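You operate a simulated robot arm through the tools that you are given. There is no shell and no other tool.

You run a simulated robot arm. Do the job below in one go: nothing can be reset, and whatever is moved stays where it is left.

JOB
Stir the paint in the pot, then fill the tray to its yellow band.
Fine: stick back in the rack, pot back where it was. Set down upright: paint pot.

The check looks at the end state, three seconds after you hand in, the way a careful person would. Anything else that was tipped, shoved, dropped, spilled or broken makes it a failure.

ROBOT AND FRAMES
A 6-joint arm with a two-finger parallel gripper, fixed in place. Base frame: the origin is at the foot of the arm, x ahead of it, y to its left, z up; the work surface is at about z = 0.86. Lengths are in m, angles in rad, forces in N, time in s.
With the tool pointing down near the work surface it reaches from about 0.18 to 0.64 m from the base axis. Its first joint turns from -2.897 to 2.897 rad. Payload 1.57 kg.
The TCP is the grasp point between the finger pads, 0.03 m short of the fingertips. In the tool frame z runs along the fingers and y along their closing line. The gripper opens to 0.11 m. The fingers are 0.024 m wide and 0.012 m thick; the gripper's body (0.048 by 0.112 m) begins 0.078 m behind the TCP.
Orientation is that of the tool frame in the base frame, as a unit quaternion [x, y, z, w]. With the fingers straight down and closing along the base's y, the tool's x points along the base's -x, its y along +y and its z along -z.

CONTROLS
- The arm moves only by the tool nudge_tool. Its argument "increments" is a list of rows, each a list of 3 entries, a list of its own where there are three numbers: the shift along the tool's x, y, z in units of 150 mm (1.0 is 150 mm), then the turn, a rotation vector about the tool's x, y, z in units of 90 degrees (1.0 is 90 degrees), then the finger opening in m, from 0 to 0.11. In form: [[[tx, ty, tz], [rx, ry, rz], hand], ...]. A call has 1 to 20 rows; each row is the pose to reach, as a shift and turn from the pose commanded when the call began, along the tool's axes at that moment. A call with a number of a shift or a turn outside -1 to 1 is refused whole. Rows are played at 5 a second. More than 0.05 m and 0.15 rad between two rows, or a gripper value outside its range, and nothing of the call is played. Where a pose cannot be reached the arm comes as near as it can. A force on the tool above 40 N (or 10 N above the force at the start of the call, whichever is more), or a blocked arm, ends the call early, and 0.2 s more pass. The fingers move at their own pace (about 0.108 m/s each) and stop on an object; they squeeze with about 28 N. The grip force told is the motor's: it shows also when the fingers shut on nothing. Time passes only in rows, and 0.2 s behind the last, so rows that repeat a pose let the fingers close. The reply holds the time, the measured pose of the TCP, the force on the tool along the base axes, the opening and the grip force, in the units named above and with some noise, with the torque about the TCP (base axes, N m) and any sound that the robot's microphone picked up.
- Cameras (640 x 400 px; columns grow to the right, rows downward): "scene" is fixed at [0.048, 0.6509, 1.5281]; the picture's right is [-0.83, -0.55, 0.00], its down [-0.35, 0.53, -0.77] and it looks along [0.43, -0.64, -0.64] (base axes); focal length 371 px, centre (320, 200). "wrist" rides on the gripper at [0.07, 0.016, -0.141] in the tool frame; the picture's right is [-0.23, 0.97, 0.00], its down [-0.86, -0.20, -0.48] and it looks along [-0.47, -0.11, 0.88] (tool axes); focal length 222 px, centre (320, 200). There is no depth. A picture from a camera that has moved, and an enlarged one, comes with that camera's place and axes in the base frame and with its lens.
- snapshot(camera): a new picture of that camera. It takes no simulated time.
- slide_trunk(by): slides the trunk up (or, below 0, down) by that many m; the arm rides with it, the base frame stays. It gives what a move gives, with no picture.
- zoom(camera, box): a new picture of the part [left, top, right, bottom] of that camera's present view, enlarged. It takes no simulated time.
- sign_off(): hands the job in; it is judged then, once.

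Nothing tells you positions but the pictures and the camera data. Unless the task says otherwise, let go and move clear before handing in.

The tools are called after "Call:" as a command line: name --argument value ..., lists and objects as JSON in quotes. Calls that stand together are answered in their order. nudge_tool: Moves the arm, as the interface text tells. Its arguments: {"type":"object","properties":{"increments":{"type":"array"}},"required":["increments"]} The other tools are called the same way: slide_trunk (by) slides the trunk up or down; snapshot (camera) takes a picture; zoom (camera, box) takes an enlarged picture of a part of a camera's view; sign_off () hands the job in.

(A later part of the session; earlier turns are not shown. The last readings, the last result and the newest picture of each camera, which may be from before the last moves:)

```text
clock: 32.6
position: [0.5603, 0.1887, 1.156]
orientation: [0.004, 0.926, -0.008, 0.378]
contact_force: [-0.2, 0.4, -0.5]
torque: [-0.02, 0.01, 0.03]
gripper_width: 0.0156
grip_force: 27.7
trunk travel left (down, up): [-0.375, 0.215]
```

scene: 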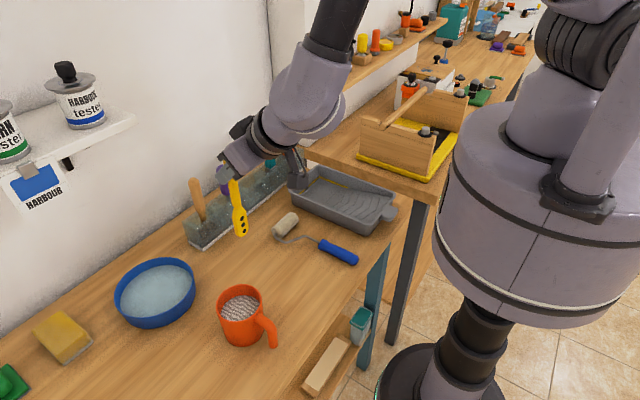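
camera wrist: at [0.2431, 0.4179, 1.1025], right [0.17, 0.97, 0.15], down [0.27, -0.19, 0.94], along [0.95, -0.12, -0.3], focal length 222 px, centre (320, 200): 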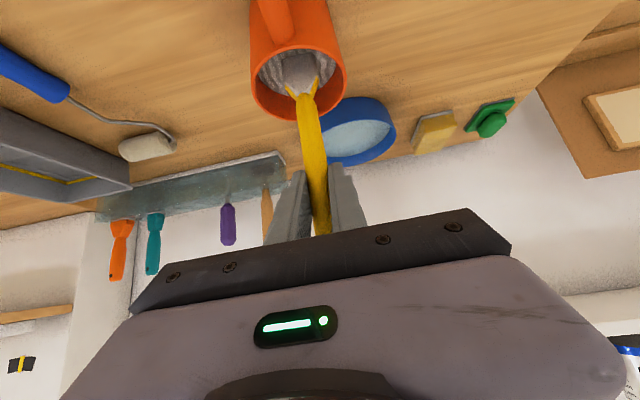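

Call:
nudge_tool --increments '[[[-0.1, -0.19, 0.102], [0, 0, 0], 0.005], [[-0.201, -0.38, 0.205], [0, 0, 0], 0.005], [[-0.302, -0.56, 0.307], [0, 0, 0], 0.005], [[-0.403, -0.662, 0.409], [0, 0, 0], 0.005], [[-0.403, -0.662, 0.409], [0, 0, 0], 0.005], [[-0.403, -0.662, 0.409], [0, 0, 0], 0.005]]'

Call:
snapshot --camera "wrist"

Call:
zoom --camera "scene" --box '[200, 90, 320, 210]'

```text
clock: 34.0
position: [0.6456, 0.0886, 1.1556]
orientation: [0.003, 0.926, -0.008, 0.378]
contact_force: [0.3, -0.2, 0.8]
torque: [-0.01, 0.01, -0.01]
gripper_width: 0.0156
grip_force: 27.8
trunk travel left (down, up): [-0.375, 0.215]
```

```text
taken
camera wrist: at [0.4978, 0.1078, 1.2082], right [0.17, 0.97, 0.15], down [0.27, -0.19, 0.94], along [0.95, -0.12, -0.3], focal length 222 px, centre (320, 200)
```

wrist: 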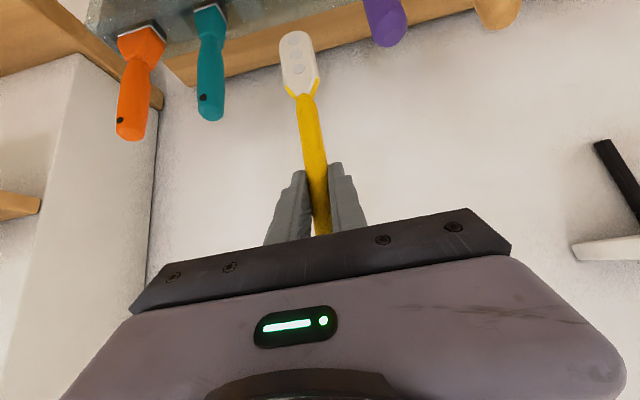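

```text
3.33 times, centred on (260, 150) of scene
camera zoom: at [0.048, 0.6509, 1.5281], right [-0.83, -0.55, 0.0], down [-0.35, 0.53, -0.77], along [0.43, -0.64, -0.64], focal length 1236 px, centre (520, 367)
```

zoom: 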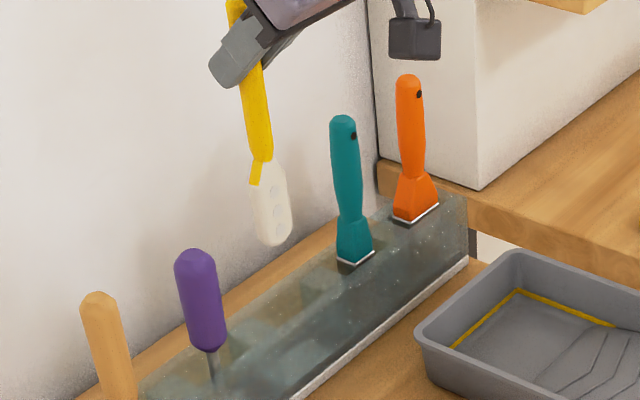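

The arm is back at the exact lift pose. I'll lower straight down with the trunk.

Call:
slide_trunk --by -0.06

Call:
snapshot --camera "wrist"

Call:
zoom --camera "scene" --box '[200, 90, 320, 210]'

```text
clock: 35.0
position: [0.6448, 0.0875, 1.0964]
orientation: [0.003, 0.926, -0.009, 0.378]
contact_force: [0.4, -0.1, -0.3]
torque: [-0.03, 0.02, -0.02]
gripper_width: 0.0157
grip_force: 27.7
trunk travel left (down, up): [-0.315, 0.275]
```

```text
taken
camera wrist: at [0.4975, 0.1078, 1.1485], right [0.17, 0.97, 0.15], down [0.27, -0.19, 0.94], along [0.95, -0.12, -0.3], focal length 222 px, centre (320, 200)
```

wrist: 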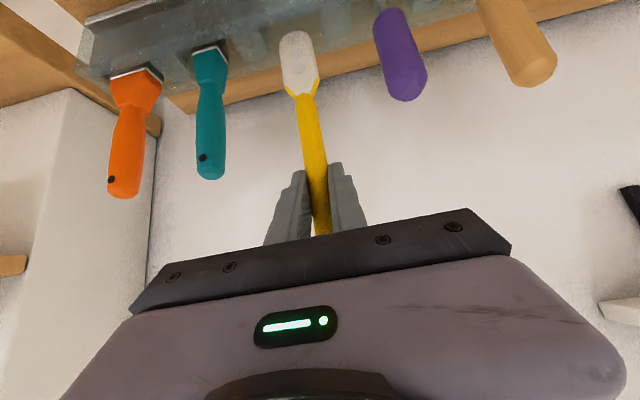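

```text
3.33 times, centred on (260, 150) of scene
camera zoom: at [0.048, 0.6509, 1.5281], right [-0.83, -0.55, 0.0], down [-0.35, 0.53, -0.77], along [0.43, -0.64, -0.64], focal length 1236 px, centre (520, 367)
```

zoom: 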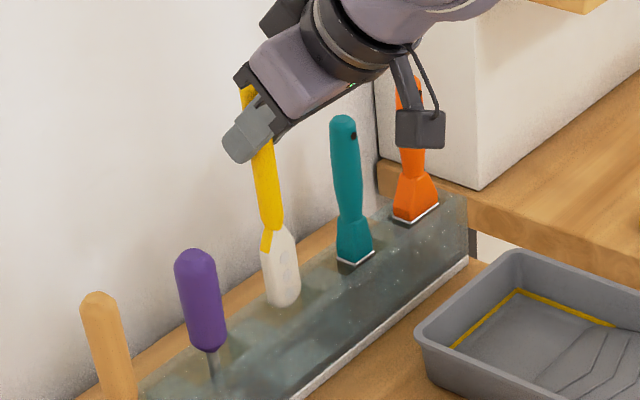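

Call:
slide_trunk --by -0.057

Call:
zoom --camera "scene" --box '[200, 90, 320, 210]'

Call:
zoom --camera "wrist" --box '[240, 0, 380, 130]'

```text
clock: 36.0
position: [0.6451, 0.0882, 1.0394]
orientation: [0.003, 0.925, -0.007, 0.379]
contact_force: [-0.4, -0.1, 0.2]
torque: [-0.02, 0.03, 0.03]
gripper_width: 0.0155
grip_force: 27.8
trunk travel left (down, up): [-0.258, 0.332]
```

```text
3.33 times, centred on (260, 150) of scene
camera zoom: at [0.048, 0.6509, 1.5281], right [-0.83, -0.55, 0.0], down [-0.35, 0.53, -0.77], along [0.43, -0.64, -0.64], focal length 1236 px, centre (520, 367)
```

zoom: 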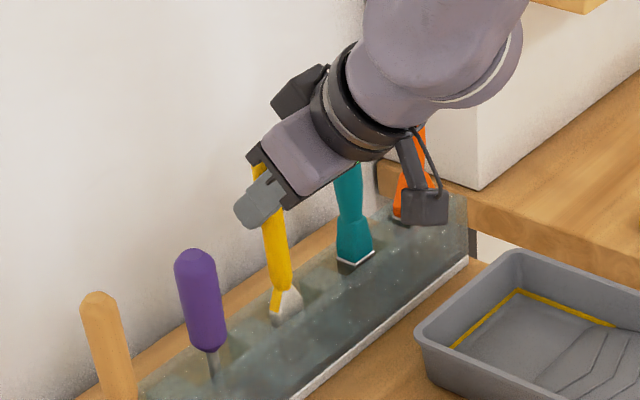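

```text
3.08 times, centred on (310, 65) of wrist
camera zoom: at [0.4975, 0.1078, 1.0915], right [0.17, 0.97, 0.15], down [0.27, -0.19, 0.94], along [0.95, -0.12, -0.3], focal length 684 px, centre (351, 615)
```

zoom: 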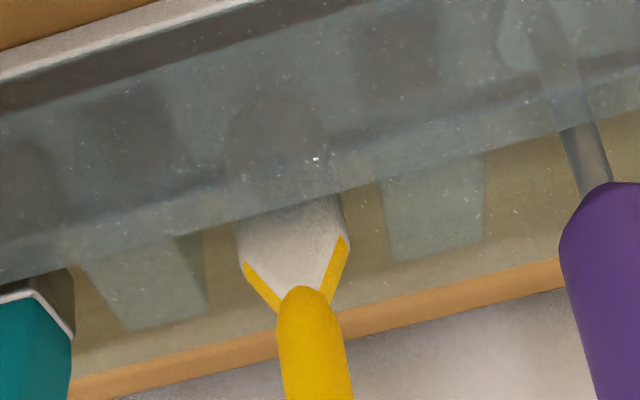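

The paddle is 3 mm above its original seat, so I'll finish lowering and release.

Call:
slide_trunk --by -0.003

Call:
nudge_tool --increments '[[[0, 0, 0], [0, 0, 0], 0.02], [[0, 0, 0], [0, 0, 0], 0.03], [[0, 0, 0], [0, 0, 0], 0.045], [[0, 0, 0], [0, 0, 0], 0.06], [[0, 0, 0], [0, 0, 0], 0.06]]'

Call:
zoom --camera "scene" --box '[200, 90, 320, 210]'

Call:
snapshot --camera "wrist"

```text
clock: 36.5
position: [0.6451, 0.0883, 1.0367]
orientation: [0.003, 0.926, -0.007, 0.378]
contact_force: [-0.4, 0.1, -0.9]
torque: [-0.01, -0.01, 0.01]
gripper_width: 0.0156
grip_force: 27.7
trunk travel left (down, up): [-0.255, 0.335]
```

```text
clock: 37.7
position: [0.6449, 0.0888, 1.0377]
orientation: [0.003, 0.925, -0.008, 0.379]
contact_force: [-0.5, 0.2, 0.3]
torque: [-0.01, 0.01, -0.01]
gripper_width: 0.0599
grip_force: 0.1
trunk travel left (down, up): [-0.255, 0.335]
```

```text
3.33 times, centred on (260, 150) of scene
camera zoom: at [0.048, 0.6509, 1.5281], right [-0.83, -0.55, 0.0], down [-0.35, 0.53, -0.77], along [0.43, -0.64, -0.64], focal length 1236 px, centre (520, 367)
```

zoom: 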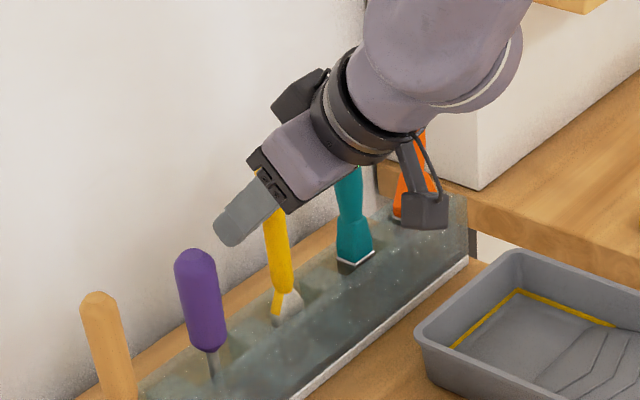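

```text
taken
camera wrist: at [0.4976, 0.1079, 1.0883], right [0.17, 0.97, 0.15], down [0.27, -0.19, 0.94], along [0.95, -0.12, -0.3], focal length 222 px, centre (320, 200)
```

wrist: 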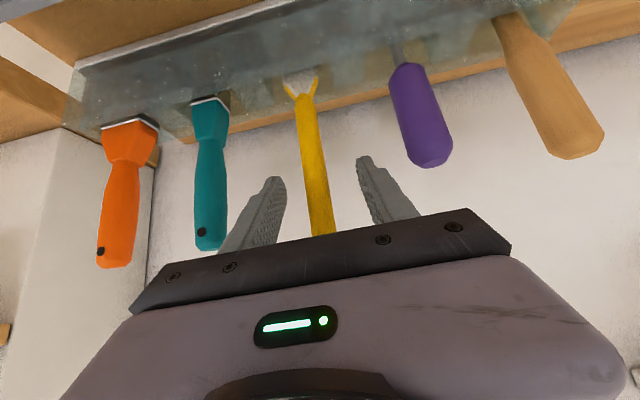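

The stick is back in its slot. I'll back straight out, then swing over toward the pot with the hand high.

Call:
nudge_tool --increments '[[[0.127, 0, -0.125], [0, 0, 0], 0.06], [[0.253, 0, -0.25], [0, 0, 0], 0.06], [[0.379, 0, -0.374], [0, 0, 0], 0.06], [[0.48, 0.17, -0.486], [0, 0, 0], 0.07], [[0.577, 0.34, -0.6], [0, 0, 0], 0.09], [[0.676, 0.51, -0.71], [0, 0, 0], 0.11], [[0.774, 0.677, -0.822], [0, 0, 0], 0.11]]'

Call:
nudge_tool --increments '[[[0.099, 0.17, -0.112], [0, 0, 0], 0.11], [[0.198, 0.34, -0.224], [0, 0, 0], 0.11], [[0.297, 0.51, -0.336], [0, 0, 0], 0.11], [[0.395, 0.677, -0.448], [0, 0, 0], 0.11]]'

Call:
snapshot --camera "scene"

Call:
snapshot --camera "wrist"

```text
clock: 39.3
position: [0.4766, 0.1914, 1.0425]
orientation: [0.004, 0.925, -0.01, 0.379]
contact_force: [-0.7, -0.3, 0.9]
torque: [-0.01, -0.03, -0.01]
gripper_width: 0.1099
grip_force: 0.0
trunk travel left (down, up): [-0.255, 0.335]
```

```text
clock: 40.3
position: [0.3875, 0.2954, 1.046]
orientation: [0.003, 0.926, -0.009, 0.378]
contact_force: [-0.6, 0.2, -0.3]
torque: [0.01, 0.01, 0.0]
gripper_width: 0.1099
grip_force: 0.1
trunk travel left (down, up): [-0.255, 0.335]
```

```text
taken
```

scene: 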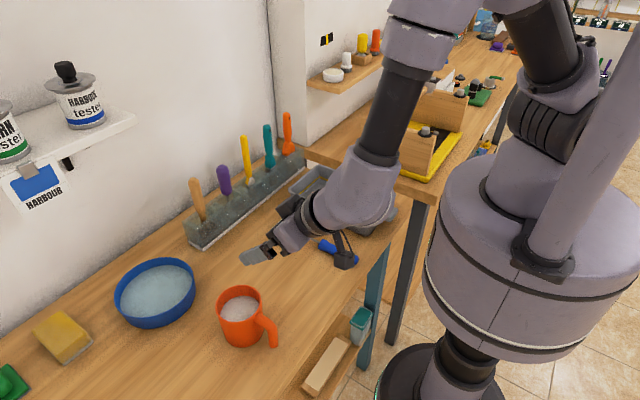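

```text
taken
camera wrist: at [0.2406, 0.3156, 1.0983], right [0.17, 0.97, 0.15], down [0.27, -0.19, 0.94], along [0.95, -0.12, -0.3], focal length 222 px, centre (320, 200)
```

wrist: 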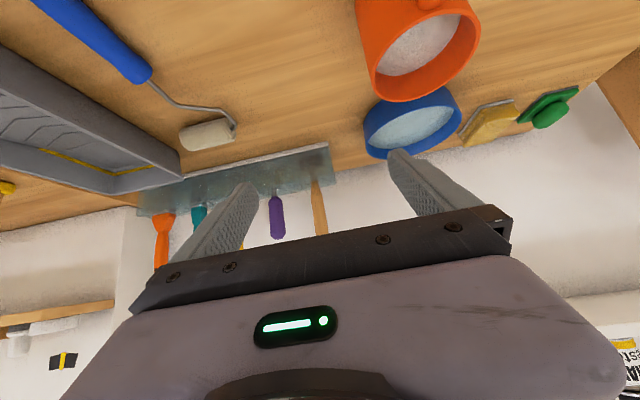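

Call:
nudge_tool --increments '[[[0.13, 0.17, -0.104], [0, 0, 0], 0.11], [[0.257, 0.34, -0.208], [0, 0, 0], 0.11], [[0.386, 0.51, -0.312], [0, 0, 0], 0.11], [[0.514, 0.677, -0.415], [0, 0, 0], 0.11], [[0.514, 0.677, -0.415], [0, 0, 0], 0.11]]'

Call:
snapshot --camera "wrist"

Call:
zoom --camera "scene" --box '[180, 230, 340, 370]'

```text
clock: 41.5
position: [0.2912, 0.3988, 1.0355]
orientation: [0.004, 0.926, -0.009, 0.379]
contact_force: [0.2, -0.7, -0.1]
torque: [0.0, 0.01, 0.01]
gripper_width: 0.1098
grip_force: 0.0
trunk travel left (down, up): [-0.255, 0.335]
```

```text
taken
camera wrist: at [0.1432, 0.4185, 1.0872], right [0.17, 0.97, 0.15], down [0.27, -0.19, 0.94], along [0.95, -0.12, -0.3], focal length 222 px, centre (320, 200)
```

wrist: 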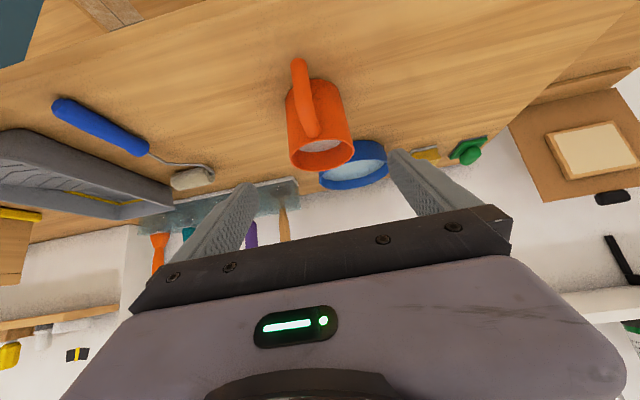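

```text
2.86 times, centred on (260, 300) of scene
camera zoom: at [0.048, 0.6509, 1.5281], right [-0.83, -0.55, 0.0], down [-0.35, 0.53, -0.77], along [0.43, -0.64, -0.64], focal length 1059 px, centre (491, -86)
```

zoom: 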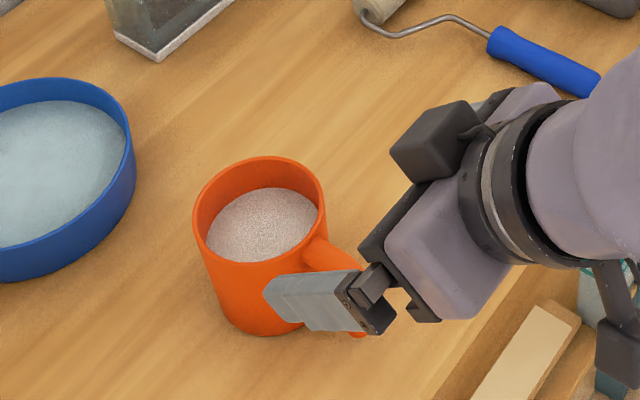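

The fingers straddle the pot, with the handle in the gap between them. I'll move in along the tool axis around the pot body.

Call:
nudge_tool --increments '[[[0.015, 0.003, 0.17], [0, 0, 0], 0.11], [[0.03, 0.007, 0.34], [0, 0, 0], 0.11], [[0.045, 0.01, 0.51], [0, 0, 0], 0.11], [[0.06, 0.014, 0.67], [0, 0, 0], 0.11]]'

Call:
snapshot --camera "wrist"

Call:
zoom --camera "scene" --box '[180, 230, 340, 370]'

```text
clock: 42.5
position: [0.357, 0.3991, 0.9565]
orientation: [0.003, 0.926, -0.009, 0.379]
contact_force: [-0.6, 0.2, -1.6]
torque: [0.02, 0.02, 0.02]
gripper_width: 0.1102
grip_force: 0.0
trunk travel left (down, up): [-0.255, 0.335]
```

```text
taken
camera wrist: at [0.2091, 0.4176, 1.0091], right [0.17, 0.97, 0.15], down [0.27, -0.19, 0.94], along [0.95, -0.12, -0.3], focal length 222 px, centre (320, 200)
```

wrist: 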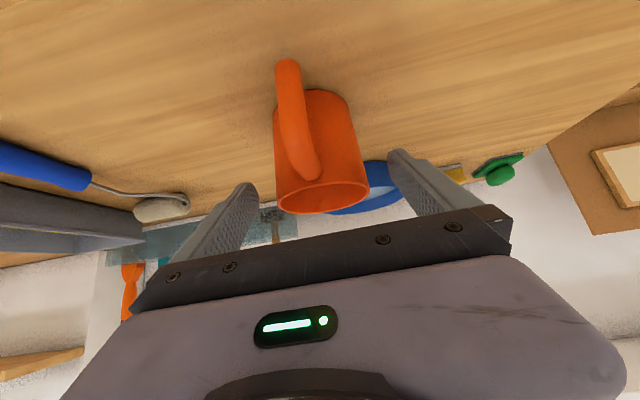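

```text
2.86 times, centred on (260, 300) of scene
camera zoom: at [0.048, 0.6509, 1.5281], right [-0.83, -0.55, 0.0], down [-0.35, 0.53, -0.77], along [0.43, -0.64, -0.64], focal length 1059 px, centre (491, -86)
```

zoom: 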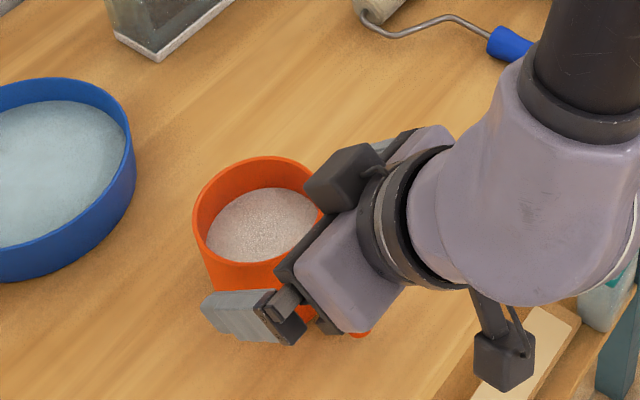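

Call:
nudge_tool --increments '[[[0.01, 0.003, 0.11], [0, 0, 0], 0.11], [[0.02, 0.005, 0.22], [0, 0, 0], 0.11], [[0.03, 0.007, 0.31], [0, 0, 0], 0.11], [[0.03, 0.007, 0.31], [0, 0, 0], 0.11]]'

Call:
snapshot --camera "wrist"

Call:
zoom --camera "scene" --box '[180, 230, 340, 370]'

```text
clock: 43.5
position: [0.3859, 0.3975, 0.9206]
orientation: [0.003, 0.926, -0.007, 0.379]
contact_force: [-0.4, 1.1, 0.5]
torque: [0.03, -0.01, -0.01]
gripper_width: 0.11
grip_force: 0.1
trunk travel left (down, up): [-0.255, 0.335]
```

```text
taken
camera wrist: at [0.2382, 0.4175, 0.9731], right [0.17, 0.97, 0.15], down [0.27, -0.19, 0.94], along [0.95, -0.12, -0.3], focal length 222 px, centre (320, 200)
```

wrist: 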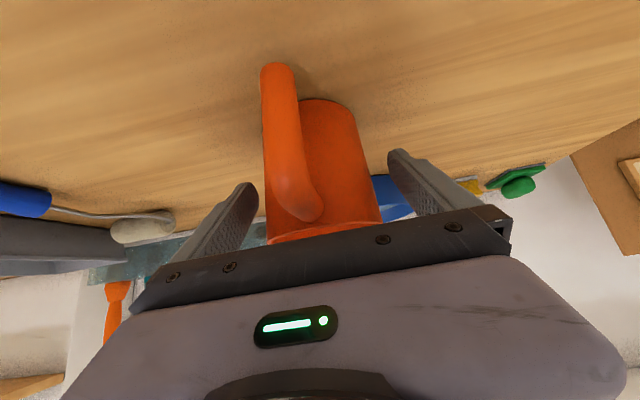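

```text
2.86 times, centred on (260, 300) of scene
camera zoom: at [0.048, 0.6509, 1.5281], right [-0.83, -0.55, 0.0], down [-0.35, 0.53, -0.77], along [0.43, -0.64, -0.64], focal length 1059 px, centre (491, -86)
```

zoom: 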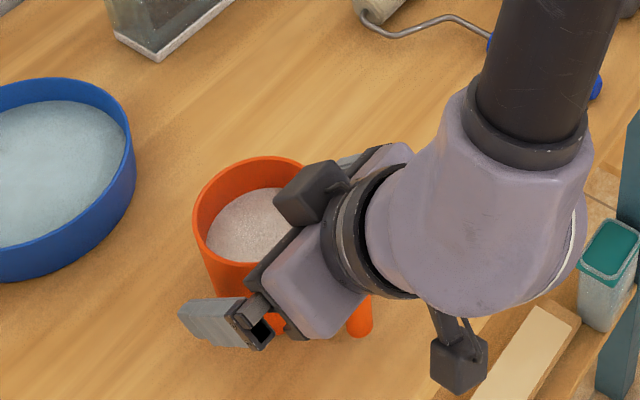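

The pot is centred between the fingers. I'll close slowly.

Call:
nudge_tool --increments '[[[0, 0, 0], [0, 0, 0], 0.1], [[0, 0, 0], [0, 0, 0], 0.095], [[0, 0, 0], [0, 0, 0], 0.09], [[0, 0, 0], [0, 0, 0], 0.086], [[0, 0, 0], [0, 0, 0], 0.082], [[0, 0, 0], [0, 0, 0], 0.078], [[0, 0, 0], [0, 0, 0], 0.072], [[0, 0, 0], [0, 0, 0], 0.06], [[0, 0, 0], [0, 0, 0], 0.06]]'

Call:
zoom --camera "scene" --box '[180, 230, 340, 370]'

Call:
snapshot --camera "wrist"

```text
clock: 45.5
position: [0.3858, 0.3975, 0.9225]
orientation: [0.003, 0.925, -0.008, 0.379]
contact_force: [1.3, -1.2, -0.4]
torque: [-0.03, 0.0, -0.03]
gripper_width: 0.0809
grip_force: 27.7
trunk travel left (down, up): [-0.255, 0.335]
```

```text
2.86 times, centred on (260, 300) of scene
camera zoom: at [0.048, 0.6509, 1.5281], right [-0.83, -0.55, 0.0], down [-0.35, 0.53, -0.77], along [0.43, -0.64, -0.64], focal length 1059 px, centre (491, -86)
```

zoom: 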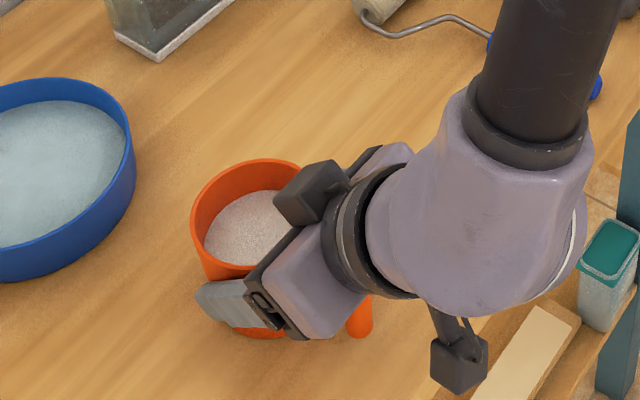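

```text
taken
camera wrist: at [0.2382, 0.4174, 0.9732], right [0.17, 0.97, 0.15], down [0.27, -0.19, 0.94], along [0.95, -0.12, -0.3], focal length 222 px, centre (320, 200)
```

wrist: 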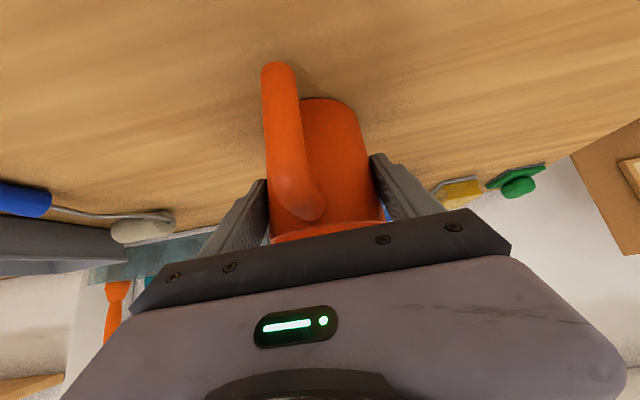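

The pot is held at 81 mm, about 2–3 mm toward +y of its original spot, which I'll correct when putting it back. I'll lift straight up with the trunk.

Call:
slide_trunk --by 0.05

Call:
zoom --camera "scene" --box '[180, 230, 340, 370]'

```text
clock: 46.4
position: [0.3861, 0.399, 0.9705]
orientation: [0.004, 0.926, -0.01, 0.379]
contact_force: [0.0, -0.5, -4.4]
torque: [0.0, -0.04, 0.0]
gripper_width: 0.0809
grip_force: 28.6
trunk travel left (down, up): [-0.305, 0.285]
```

```text
2.86 times, centred on (260, 300) of scene
camera zoom: at [0.048, 0.6509, 1.5281], right [-0.83, -0.55, 0.0], down [-0.35, 0.53, -0.77], along [0.43, -0.64, -0.64], focal length 1059 px, centre (491, -86)
```

zoom: 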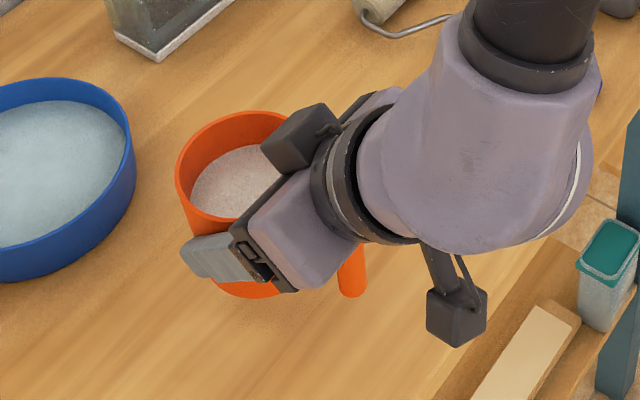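

Call:
slide_trunk --by 0.07

Call:
zoom --camera "scene" --box '[250, 100, 490, 260]'

Call:
snapshot --camera "wrist"

```text
clock: 47.5
position: [0.3869, 0.398, 1.0411]
orientation: [0.003, 0.926, -0.009, 0.378]
contact_force: [-0.4, -0.1, -4.4]
torque: [0.0, -0.02, -0.02]
gripper_width: 0.0811
grip_force: 28.2
trunk travel left (down, up): [-0.375, 0.215]
```

```text
2.50 times, centred on (370, 180) of scene
camera zoom: at [0.048, 0.6509, 1.5281], right [-0.83, -0.55, 0.0], down [-0.35, 0.53, -0.77], along [0.43, -0.64, -0.64], focal length 927 px, centre (195, 250)
```

zoom: 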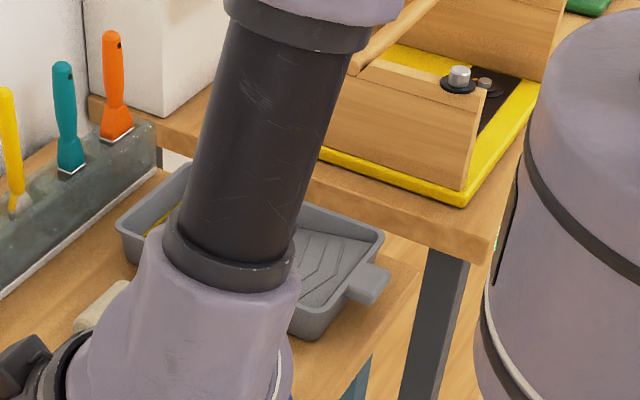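

```text
taken
camera wrist: at [0.2383, 0.4177, 1.0929], right [0.17, 0.97, 0.15], down [0.27, -0.19, 0.94], along [0.95, -0.12, -0.3], focal length 222 px, centre (320, 200)
```

wrist: 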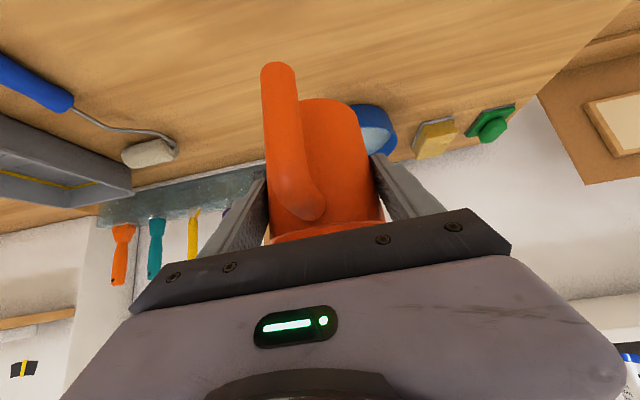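

The held load is about 0.45 kg and steady. The bench to the right is higher (about z 0.945, edge near y −0.125). I'll carry the pot slowly, upright and high, toward the tray's deep end so I can pour toward +y with both cameras still seeing the well.

Call:
nudge_tool --increments '[[[-0.02, -0.1, 0.015], [0, 0, 0], 0.06], [[-0.05, -0.26, 0.037], [0, 0, 0], 0.06], [[-0.08, -0.44, 0.06], [0, 0, 0], 0.06], [[-0.115, -0.61, 0.085], [0, 0, 0], 0.06], [[-0.146, -0.778, 0.111], [0, 0, 0], 0.06]]'

Call:
nudge_tool --increments '[[[-0.03, -0.156, 0.022], [0, 0, 0], 0.06], [[-0.058, -0.311, 0.044], [0, 0, 0], 0.06], [[-0.088, -0.467, 0.067], [0, 0, 0], 0.06], [[-0.117, -0.622, 0.089], [0, 0, 0], 0.06], [[-0.146, -0.778, 0.111], [0, 0, 0], 0.06]]'

Call:
snapshot --camera "scene"

```text
clock: 48.7
position: [0.4123, 0.2813, 1.0466]
orientation: [0.003, 0.925, -0.008, 0.379]
contact_force: [0.5, -0.1, -3.8]
torque: [0.03, -0.01, 0.01]
gripper_width: 0.0811
grip_force: 27.9
trunk travel left (down, up): [-0.375, 0.215]
```

```text
clock: 49.9
position: [0.4381, 0.164, 1.0509]
orientation: [0.004, 0.925, -0.009, 0.379]
contact_force: [0.3, 0.5, -4.0]
torque: [-0.01, 0.0, 0.03]
gripper_width: 0.081
grip_force: 28.0
trunk travel left (down, up): [-0.375, 0.215]
```

```text
taken
```

scene: 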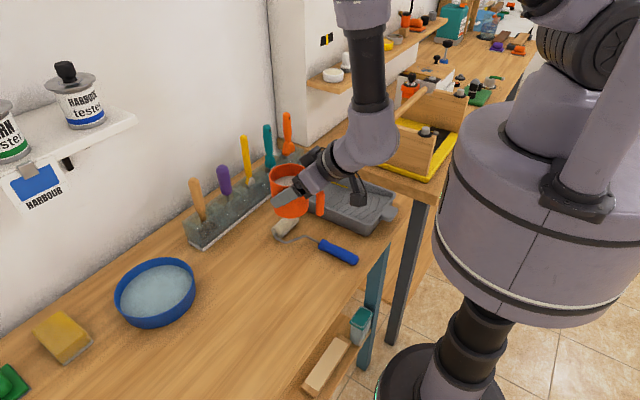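

Call:
nudge_tool --increments '[[[-0.03, -0.156, 0.022], [0, 0, 0], 0.06], [[-0.058, -0.311, 0.044], [0, 0, 0], 0.06], [[-0.088, -0.467, 0.067], [0, 0, 0], 0.06], [[-0.117, -0.622, 0.089], [0, 0, 0], 0.06], [[-0.146, -0.778, 0.111], [0, 0, 0], 0.06]]'

Call:
snapshot --camera "scene"

Call:
snapshot --camera "wrist"

```text
clock: 51.1
position: [0.4846, 0.1125, 1.0856]
orientation: [0.014, 0.928, -0.032, 0.37]
contact_force: [0.1, -0.5, -4.2]
torque: [0.02, -0.05, 0.01]
gripper_width: 0.0808
grip_force: 28.1
out of reach, approached as far as the arm can: row 1, 2, 3, 4, 5
trunk travel left (down, up): [-0.375, 0.215]
```

```text
taken
```

scene: 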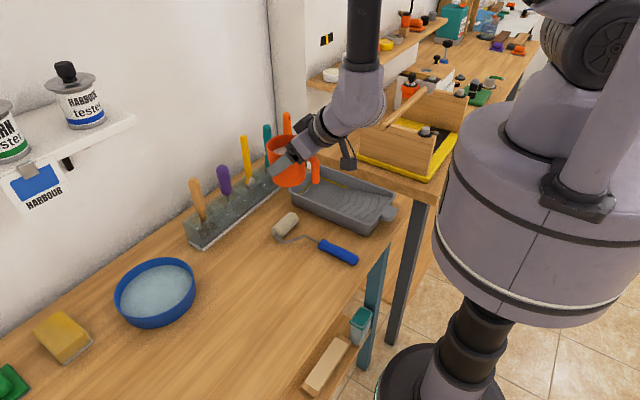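

```text
taken
camera wrist: at [0.3371, 0.1393, 1.1383], right [0.21, 0.97, 0.11], down [0.28, -0.17, 0.94], along [0.93, -0.17, -0.31], focal length 222 px, centre (320, 200)
```

wrist: 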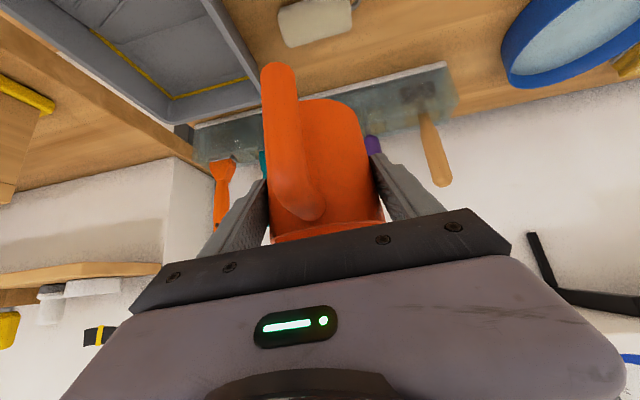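

The arm hits a kinematic limit here, as it did earlier with the trunk high, so the pot leans a few degrees. I'll raise the arm relative to the trunk to get back in range, then lower the trunk.

Call:
nudge_tool --increments '[[[-0.06, 0.03, -0.127], [0, 0, 0], 0.06], [[-0.125, 0.063, -0.254], [0, 0, 0], 0.06], [[-0.188, 0.094, -0.38], [0, 0, 0], 0.06], [[-0.25, 0.126, -0.507], [0, 0, 0], 0.06], [[-0.313, 0.157, -0.634], [0, 0, 0], 0.06]]'

```text
clock: 52.3
position: [0.4524, 0.1444, 1.1865]
orientation: [0.014, 0.928, -0.033, 0.37]
contact_force: [-0.3, 0.2, -3.6]
torque: [0.0, -0.02, -0.01]
gripper_width: 0.081
grip_force: 27.9
trunk travel left (down, up): [-0.375, 0.215]
```

Call:
nudge_tool --increments '[[[0, 0, 0], [-0.017, -0.006, 0], 0.06], [[0, 0, 0], [-0.0348, -0.0121, -0.0008], 0.06], [[0, 0, 0], [-0.0348, -0.0121, -0.0008], 0.06]]'

Call:
slide_trunk --by -0.14

Call:
snapshot --camera "scene"

```text
clock: 53.1
position: [0.4526, 0.1428, 1.1848]
orientation: [0.004, 0.926, -0.009, 0.378]
contact_force: [-0.4, -0.2, -4.4]
torque: [-0.02, -0.04, 0.02]
gripper_width: 0.0807
grip_force: 28.2
trunk travel left (down, up): [-0.375, 0.215]
```

```text
clock: 54.8
position: [0.4529, 0.1435, 1.045]
orientation: [0.002, 0.925, -0.008, 0.379]
contact_force: [-0.5, 0.6, -4.2]
torque: [0.02, -0.02, 0.0]
gripper_width: 0.0807
grip_force: 28.2
trunk travel left (down, up): [-0.235, 0.355]
```

```text
taken
```

scene: 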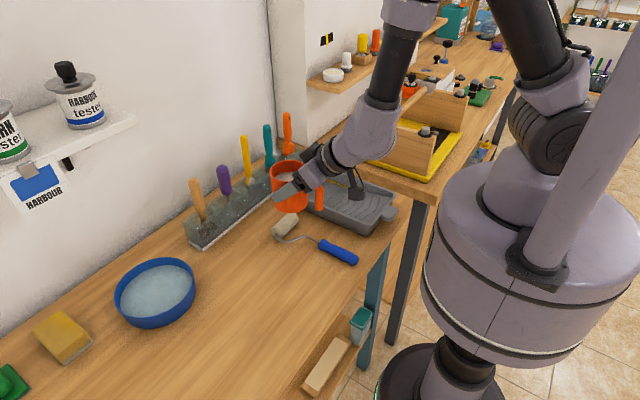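

Call:
nudge_tool --increments '[[[-0.035, -0.15, 0.014], [0, 0, 0], 0.06], [[-0.07, -0.3, 0.028], [0, 0, 0], 0.06], [[-0.106, -0.45, 0.042], [0, 0, 0], 0.06], [[-0.141, -0.6, 0.056], [0, 0, 0], 0.06]]'

```text
clock: 55.8
position: [0.4764, 0.0718, 1.0675]
orientation: [0.005, 0.927, -0.014, 0.375]
contact_force: [1.1, 0.2, -4.7]
torque: [0.03, 0.0, 0.02]
gripper_width: 0.0807
grip_force: 28.4
out of reach, approached as far as the arm can: row 3, 4
trunk travel left (down, up): [-0.235, 0.355]
```

The limit comes from the wrist having to cross the arm's plane. Yawing the hand about 35° to the right keeps it on the good side and suits a pour toward +y. I'll yaw in place, keeping the pot upright.

Call:
nudge_tool --increments '[[[0, 0, 0], [0.0545, 0.001, 0.0553], 0.06], [[0, 0, 0], [0.109, 0.002, 0.1106], 0.06], [[0, 0, 0], [0.1636, 0.003, 0.166], 0.06], [[0, 0, 0], [0.2182, 0.004, 0.2213], 0.06], [[0, 0, 0], [0.2727, 0.0049, 0.2766], 0.06]]'

Call:
snapshot --camera "scene"

Call:
snapshot --camera "wrist"

```text
clock: 57.0
position: [0.476, 0.0713, 1.0668]
orientation: [0.281, 0.882, -0.122, 0.358]
contact_force: [1.1, -0.3, -3.6]
torque: [-0.05, -0.01, -0.02]
gripper_width: 0.0808
grip_force: 28.2
trunk travel left (down, up): [-0.235, 0.355]
```

```text
taken
```

scene: 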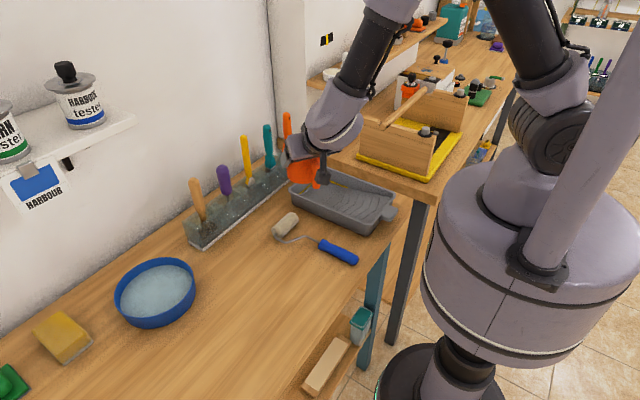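

```text
taken
camera wrist: at [0.3654, 0.173, 1.1189], right [0.7, 0.7, 0.15], down [0.11, -0.31, 0.94], along [0.7, -0.64, -0.3], focal length 222 px, centre (320, 200)
```

wrist: 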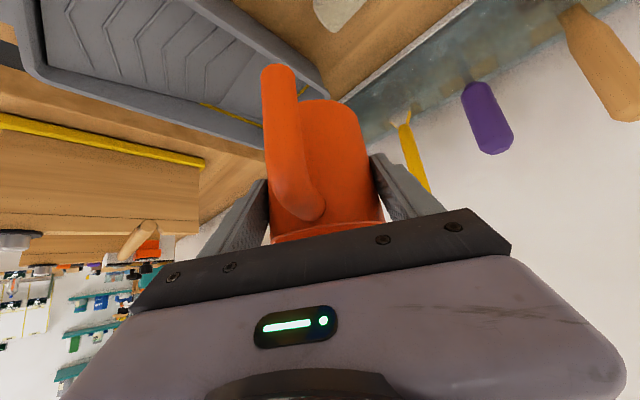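

The yaw worked and the pot is still upright. I'll move it over the tray's deep end, staying above the bench height.

Call:
nudge_tool --increments '[[[-0.02, -0.116, 0.058], [0, 0, 0], 0.06], [[-0.039, -0.233, 0.115], [0, 0, 0], 0.06], [[-0.059, -0.349, 0.173], [0, 0, 0], 0.06], [[-0.079, -0.466, 0.231], [0, 0, 0], 0.06], [[-0.099, -0.582, 0.289], [0, 0, 0], 0.06], [[-0.118, -0.7, 0.346], [0, 0, 0], 0.06], [[-0.138, -0.815, 0.404], [0, 0, 0], 0.06]]'

Call:
snapshot --camera "scene"

Call:
snapshot --camera "wrist"

```text
clock: 58.6
position: [0.4487, -0.0624, 1.0395]
orientation: [0.281, 0.881, -0.123, 0.359]
contact_force: [0.2, 0.2, -4.2]
torque: [0.01, -0.07, 0.01]
gripper_width: 0.0808
grip_force: 27.9
trunk travel left (down, up): [-0.235, 0.355]
```

```text
taken
```

scene: 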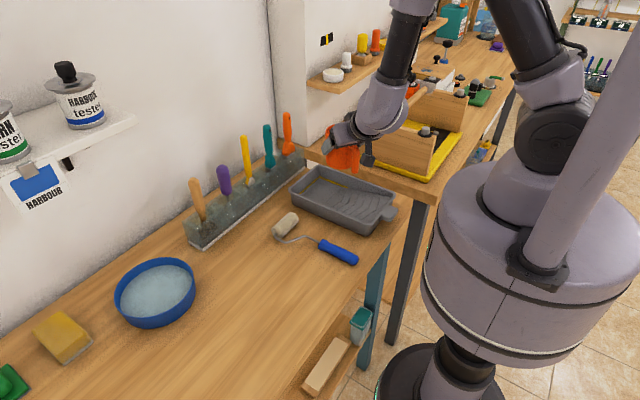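

```text
taken
camera wrist: at [0.3401, 0.0392, 1.0924], right [0.7, 0.7, 0.15], down [0.12, -0.31, 0.94], along [0.71, -0.64, -0.3], focal length 222 px, centre (320, 200)
```

wrist: 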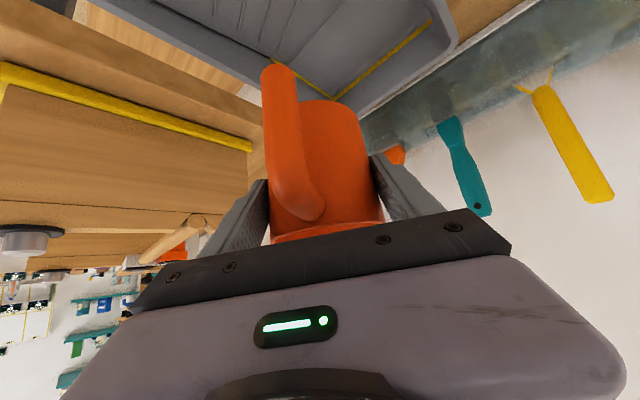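

The reach is fine here and the scene camera can see the well. I'll zoom on the tray to measure the band.

Call:
zoom --camera "scene" --box '[285, 155, 405, 240]'

Call:
zoom --camera "scene" --box '[290, 120, 410, 200]'

Call:
zoom --camera "wrist" --box '[100, 0, 480, 200]'

```text
4.71 times, centred on (345, 198) of scene
camera zoom: at [0.048, 0.6509, 1.5281], right [-0.83, -0.55, 0.0], down [-0.35, 0.53, -0.77], along [0.43, -0.64, -0.64], focal length 1745 px, centre (202, 212)
```

zoom: 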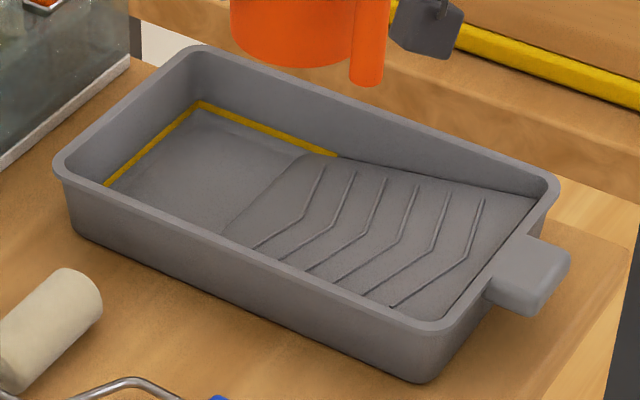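

```text
5.00 times, centred on (350, 160) of scene
camera zoom: at [0.048, 0.6509, 1.5281], right [-0.83, -0.55, 0.0], down [-0.35, 0.53, -0.77], along [0.43, -0.64, -0.64], focal length 1854 px, centre (170, 400)
```

zoom: 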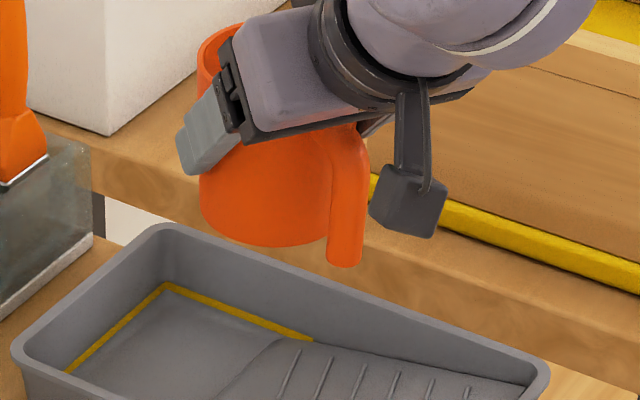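

```text
1.68 times, centred on (290, 100) of wrist
camera zoom: at [0.3401, 0.0392, 1.0924], right [0.7, 0.7, 0.15], down [0.12, -0.31, 0.94], along [0.71, -0.64, -0.3], focal length 374 px, centre (370, 368)
```

zoom: 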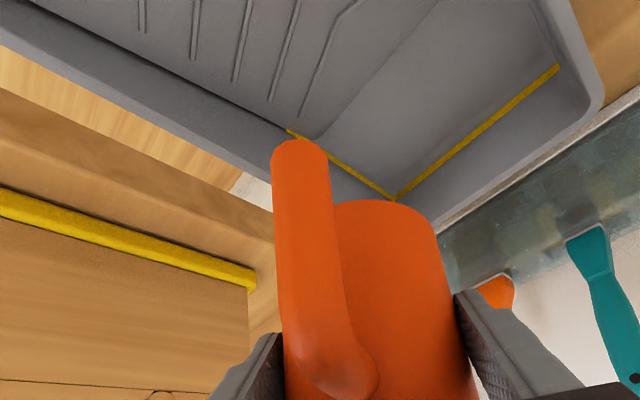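

The band sits low in the well (floor x 0.468–0.545, y −0.095–0.035), so only part of the pot is needed. I'll lower the pot a little, then tilt gradually.

Call:
nudge_tool --increments '[[[0.065, 0.001, 0.067], [0, 0, 0], 0.06], [[0.13, 0.003, 0.133], [0, 0, 0], 0.06], [[0.196, 0.004, 0.2], [0, 0, 0], 0.06], [[0.196, 0.004, 0.2], [0, 0, 0], 0.06]]'

Call:
zoom --camera "scene" --box '[280, 120, 420, 220]'

Call:
snapshot --camera "wrist"

```text
clock: 59.6
position: [0.4508, -0.0604, 0.999]
orientation: [0.28, 0.882, -0.122, 0.358]
contact_force: [0.3, -0.4, -3.8]
torque: [-0.02, -0.02, -0.01]
gripper_width: 0.0805
grip_force: 27.9
trunk travel left (down, up): [-0.235, 0.355]
```

```text
4.00 times, centred on (350, 170) of scene
camera zoom: at [0.048, 0.6509, 1.5281], right [-0.83, -0.55, 0.0], down [-0.35, 0.53, -0.77], along [0.43, -0.64, -0.64], focal length 1483 px, centre (200, 320)
```

zoom: 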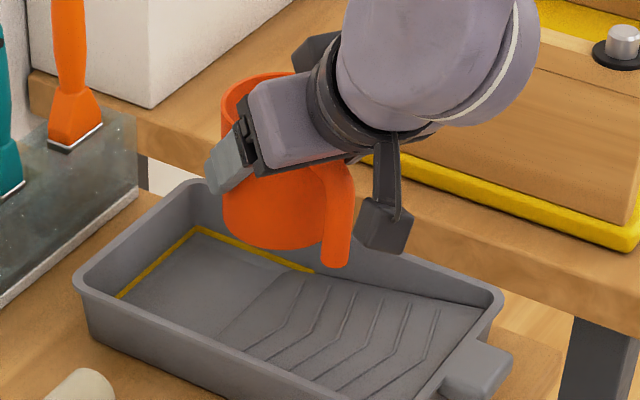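

```text
taken
camera wrist: at [0.3403, 0.0397, 1.0502], right [0.7, 0.7, 0.15], down [0.11, -0.31, 0.94], along [0.71, -0.64, -0.3], focal length 222 px, centre (320, 200)
```

wrist: 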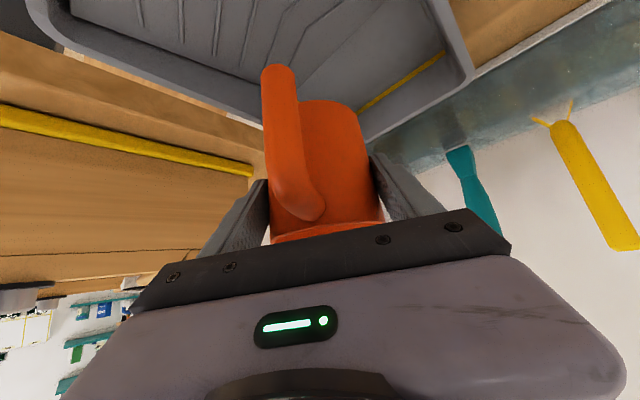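

Call:
nudge_tool --increments '[[[0, 0, 0], [0.0595, 0, -0.0584], 0.06], [[0, 0, 0], [0.119, 0, -0.1168], 0.06], [[0, 0, 0], [0.1785, 0, -0.1751], 0.06], [[0, 0, 0], [0.238, 0, -0.2335], 0.06]]'

Call:
zoom --camera "scene" --box '[280, 120, 420, 220]'

Call:
snapshot --camera "wrist"

```text
clock: 60.6
position: [0.4507, -0.061, 0.9987]
orientation: [0.178, 0.88, -0.347, 0.272]
contact_force: [0.4, -0.6, -2.9]
torque: [0.03, -0.03, 0.02]
gripper_width: 0.0808
grip_force: 28.1
trunk travel left (down, up): [-0.235, 0.355]
```

```text
4.00 times, centred on (350, 170) of scene
camera zoom: at [0.048, 0.6509, 1.5281], right [-0.83, -0.55, 0.0], down [-0.35, 0.53, -0.77], along [0.43, -0.64, -0.64], focal length 1483 px, centre (200, 320)
```

zoom: 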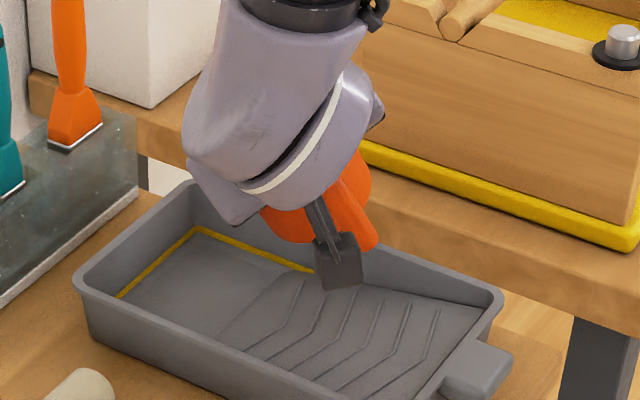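

```text
taken
camera wrist: at [0.3543, 0.0593, 1.0346], right [0.67, 0.65, -0.36], down [0.4, 0.09, 0.91], along [0.63, -0.75, -0.2], focal length 222 px, centre (320, 200)
```

wrist: 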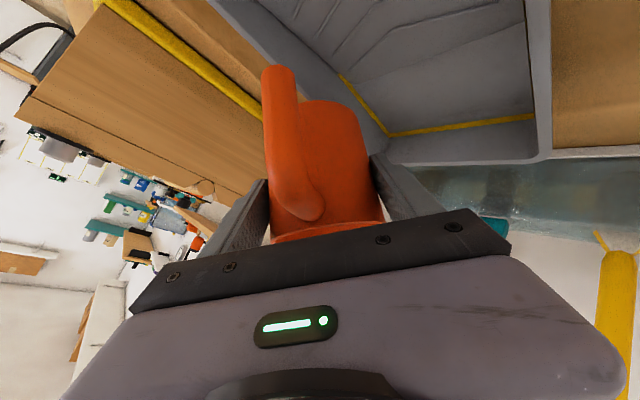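

There's a clear view of the well and band. I'll continue tilting in small steps with pauses, watching for flow.

Call:
nudge_tool --increments '[[[0, 0, 0], [0.032, 0, -0.031], 0.06], [[0, 0, 0], [0.0635, 0, -0.0623], 0.06], [[0, 0, 0], [0.0635, 0, -0.0623], 0.06], [[0, 0, 0], [0.0635, 0, -0.0623], 0.06]]'

Call:
snapshot --camera "wrist"

```text
clock: 61.6
position: [0.45, -0.0613, 0.997]
orientation: [0.148, 0.87, -0.402, 0.245]
contact_force: [0.1, 0.9, -4.0]
torque: [0.03, -0.05, 0.04]
gripper_width: 0.0809
grip_force: 27.7
trunk travel left (down, up): [-0.235, 0.355]
```

```text
taken
camera wrist: at [0.3568, 0.0628, 1.0283], right [0.63, 0.6, -0.49], down [0.48, 0.19, 0.86], along [0.61, -0.77, -0.17], focal length 222 px, centre (320, 200)
```

wrist: 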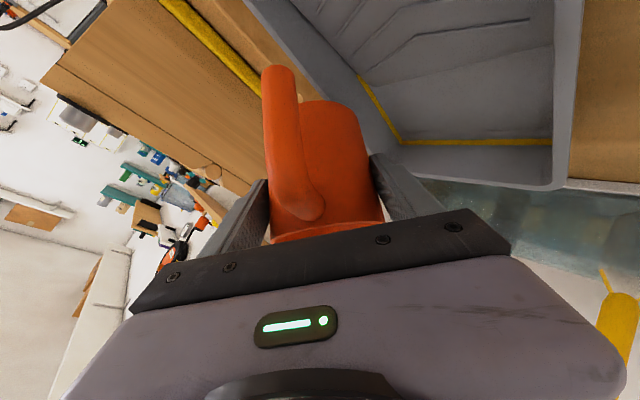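

Call:
nudge_tool --increments '[[[0, 0, 0], [0.016, 0, -0.0156], 0.06], [[0, 0, 0], [0.0317, 0, -0.0311], 0.06], [[0, 0, 0], [0.0317, 0, -0.0311], 0.06], [[0, 0, 0], [0.0317, 0, -0.0311], 0.06]]'

Call:
snapshot --camera "wrist"

```text
clock: 62.6
position: [0.4511, -0.0605, 0.9983]
orientation: [0.132, 0.863, -0.429, 0.233]
contact_force: [0.3, 0.5, -4.4]
torque: [0.03, -0.09, 0.0]
gripper_width: 0.0808
grip_force: 27.9
trunk travel left (down, up): [-0.235, 0.355]
```

```text
taken
camera wrist: at [0.358, 0.0642, 1.0251], right [0.61, 0.57, -0.54], down [0.51, 0.24, 0.83], along [0.61, -0.78, -0.15], focal length 222 px, centre (320, 200)
```

wrist: 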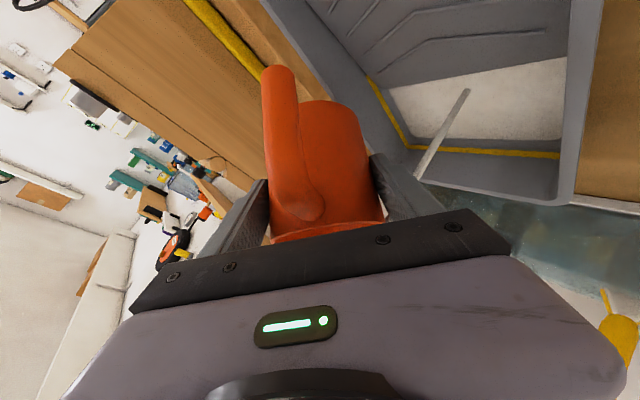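

The paint is flowing and landing well inside the tray. I'll hold this tilt and check the level closely.

Call:
nudge_tool --increments '[[[0, 0, 0], [0, 0, 0], 0.06], [[0, 0, 0], [0, 0, 0], 0.06]]'

Call:
zoom --camera "wrist" --box '[340, 0, 620, 220]'

Call:
zoom --camera "scene" --box '[280, 130, 420, 240]'

```text
clock: 63.2
position: [0.4513, -0.0623, 0.9978]
orientation: [0.133, 0.862, -0.429, 0.233]
contact_force: [0.3, 0.1, -4.2]
torque: [0.05, -0.04, 0.01]
gripper_width: 0.0807
grip_force: 28.0
trunk travel left (down, up): [-0.235, 0.355]
```

```text
1.82 times, centred on (480, 110) of wrist
camera zoom: at [0.358, 0.0642, 1.0251], right [0.61, 0.57, -0.54], down [0.51, 0.24, 0.83], along [0.61, -0.78, -0.15], focal length 404 px, centre (29, 364)
```

zoom: 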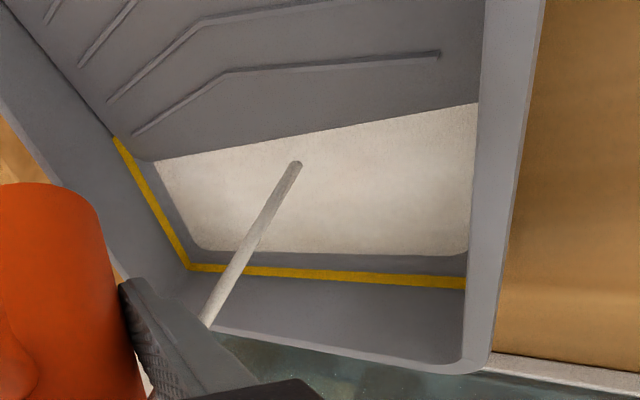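

```text
3.64 times, centred on (350, 185) of scene
camera zoom: at [0.048, 0.6509, 1.5281], right [-0.83, -0.55, 0.0], down [-0.35, 0.53, -0.77], along [0.43, -0.64, -0.64], focal length 1348 px, centre (211, 254)
```

zoom: 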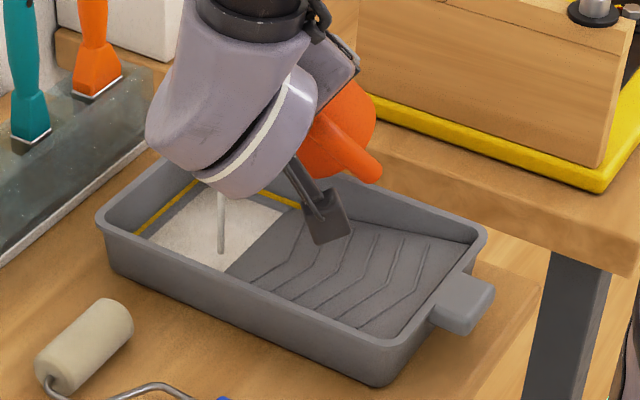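

The level is rising and still below the band. I'll keep holding in short steps.

Call:
nudge_tool --increments '[[[0, 0, 0], [0, 0, 0], 0.06], [[0, 0, 0], [0, 0, 0], 0.06], [[0, 0, 0], [0, 0, 0], 0.06]]'

Call:
zoom --camera "wrist" --box '[340, 0, 620, 220]'

```text
clock: 64.0
position: [0.4512, -0.0618, 0.9972]
orientation: [0.132, 0.862, -0.43, 0.233]
contact_force: [-0.4, 0.0, -4.2]
torque: [0.1, -0.05, -0.03]
gripper_width: 0.0807
grip_force: 27.7
trunk travel left (down, up): [-0.235, 0.355]
```

```text
1.82 times, centred on (480, 110) of wrist
camera zoom: at [0.358, 0.0642, 1.0251], right [0.61, 0.57, -0.54], down [0.51, 0.24, 0.83], along [0.61, -0.78, -0.15], focal length 404 px, centre (29, 364)
```

zoom: 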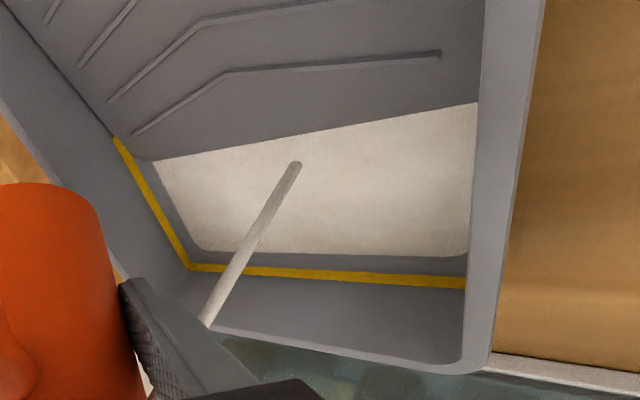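

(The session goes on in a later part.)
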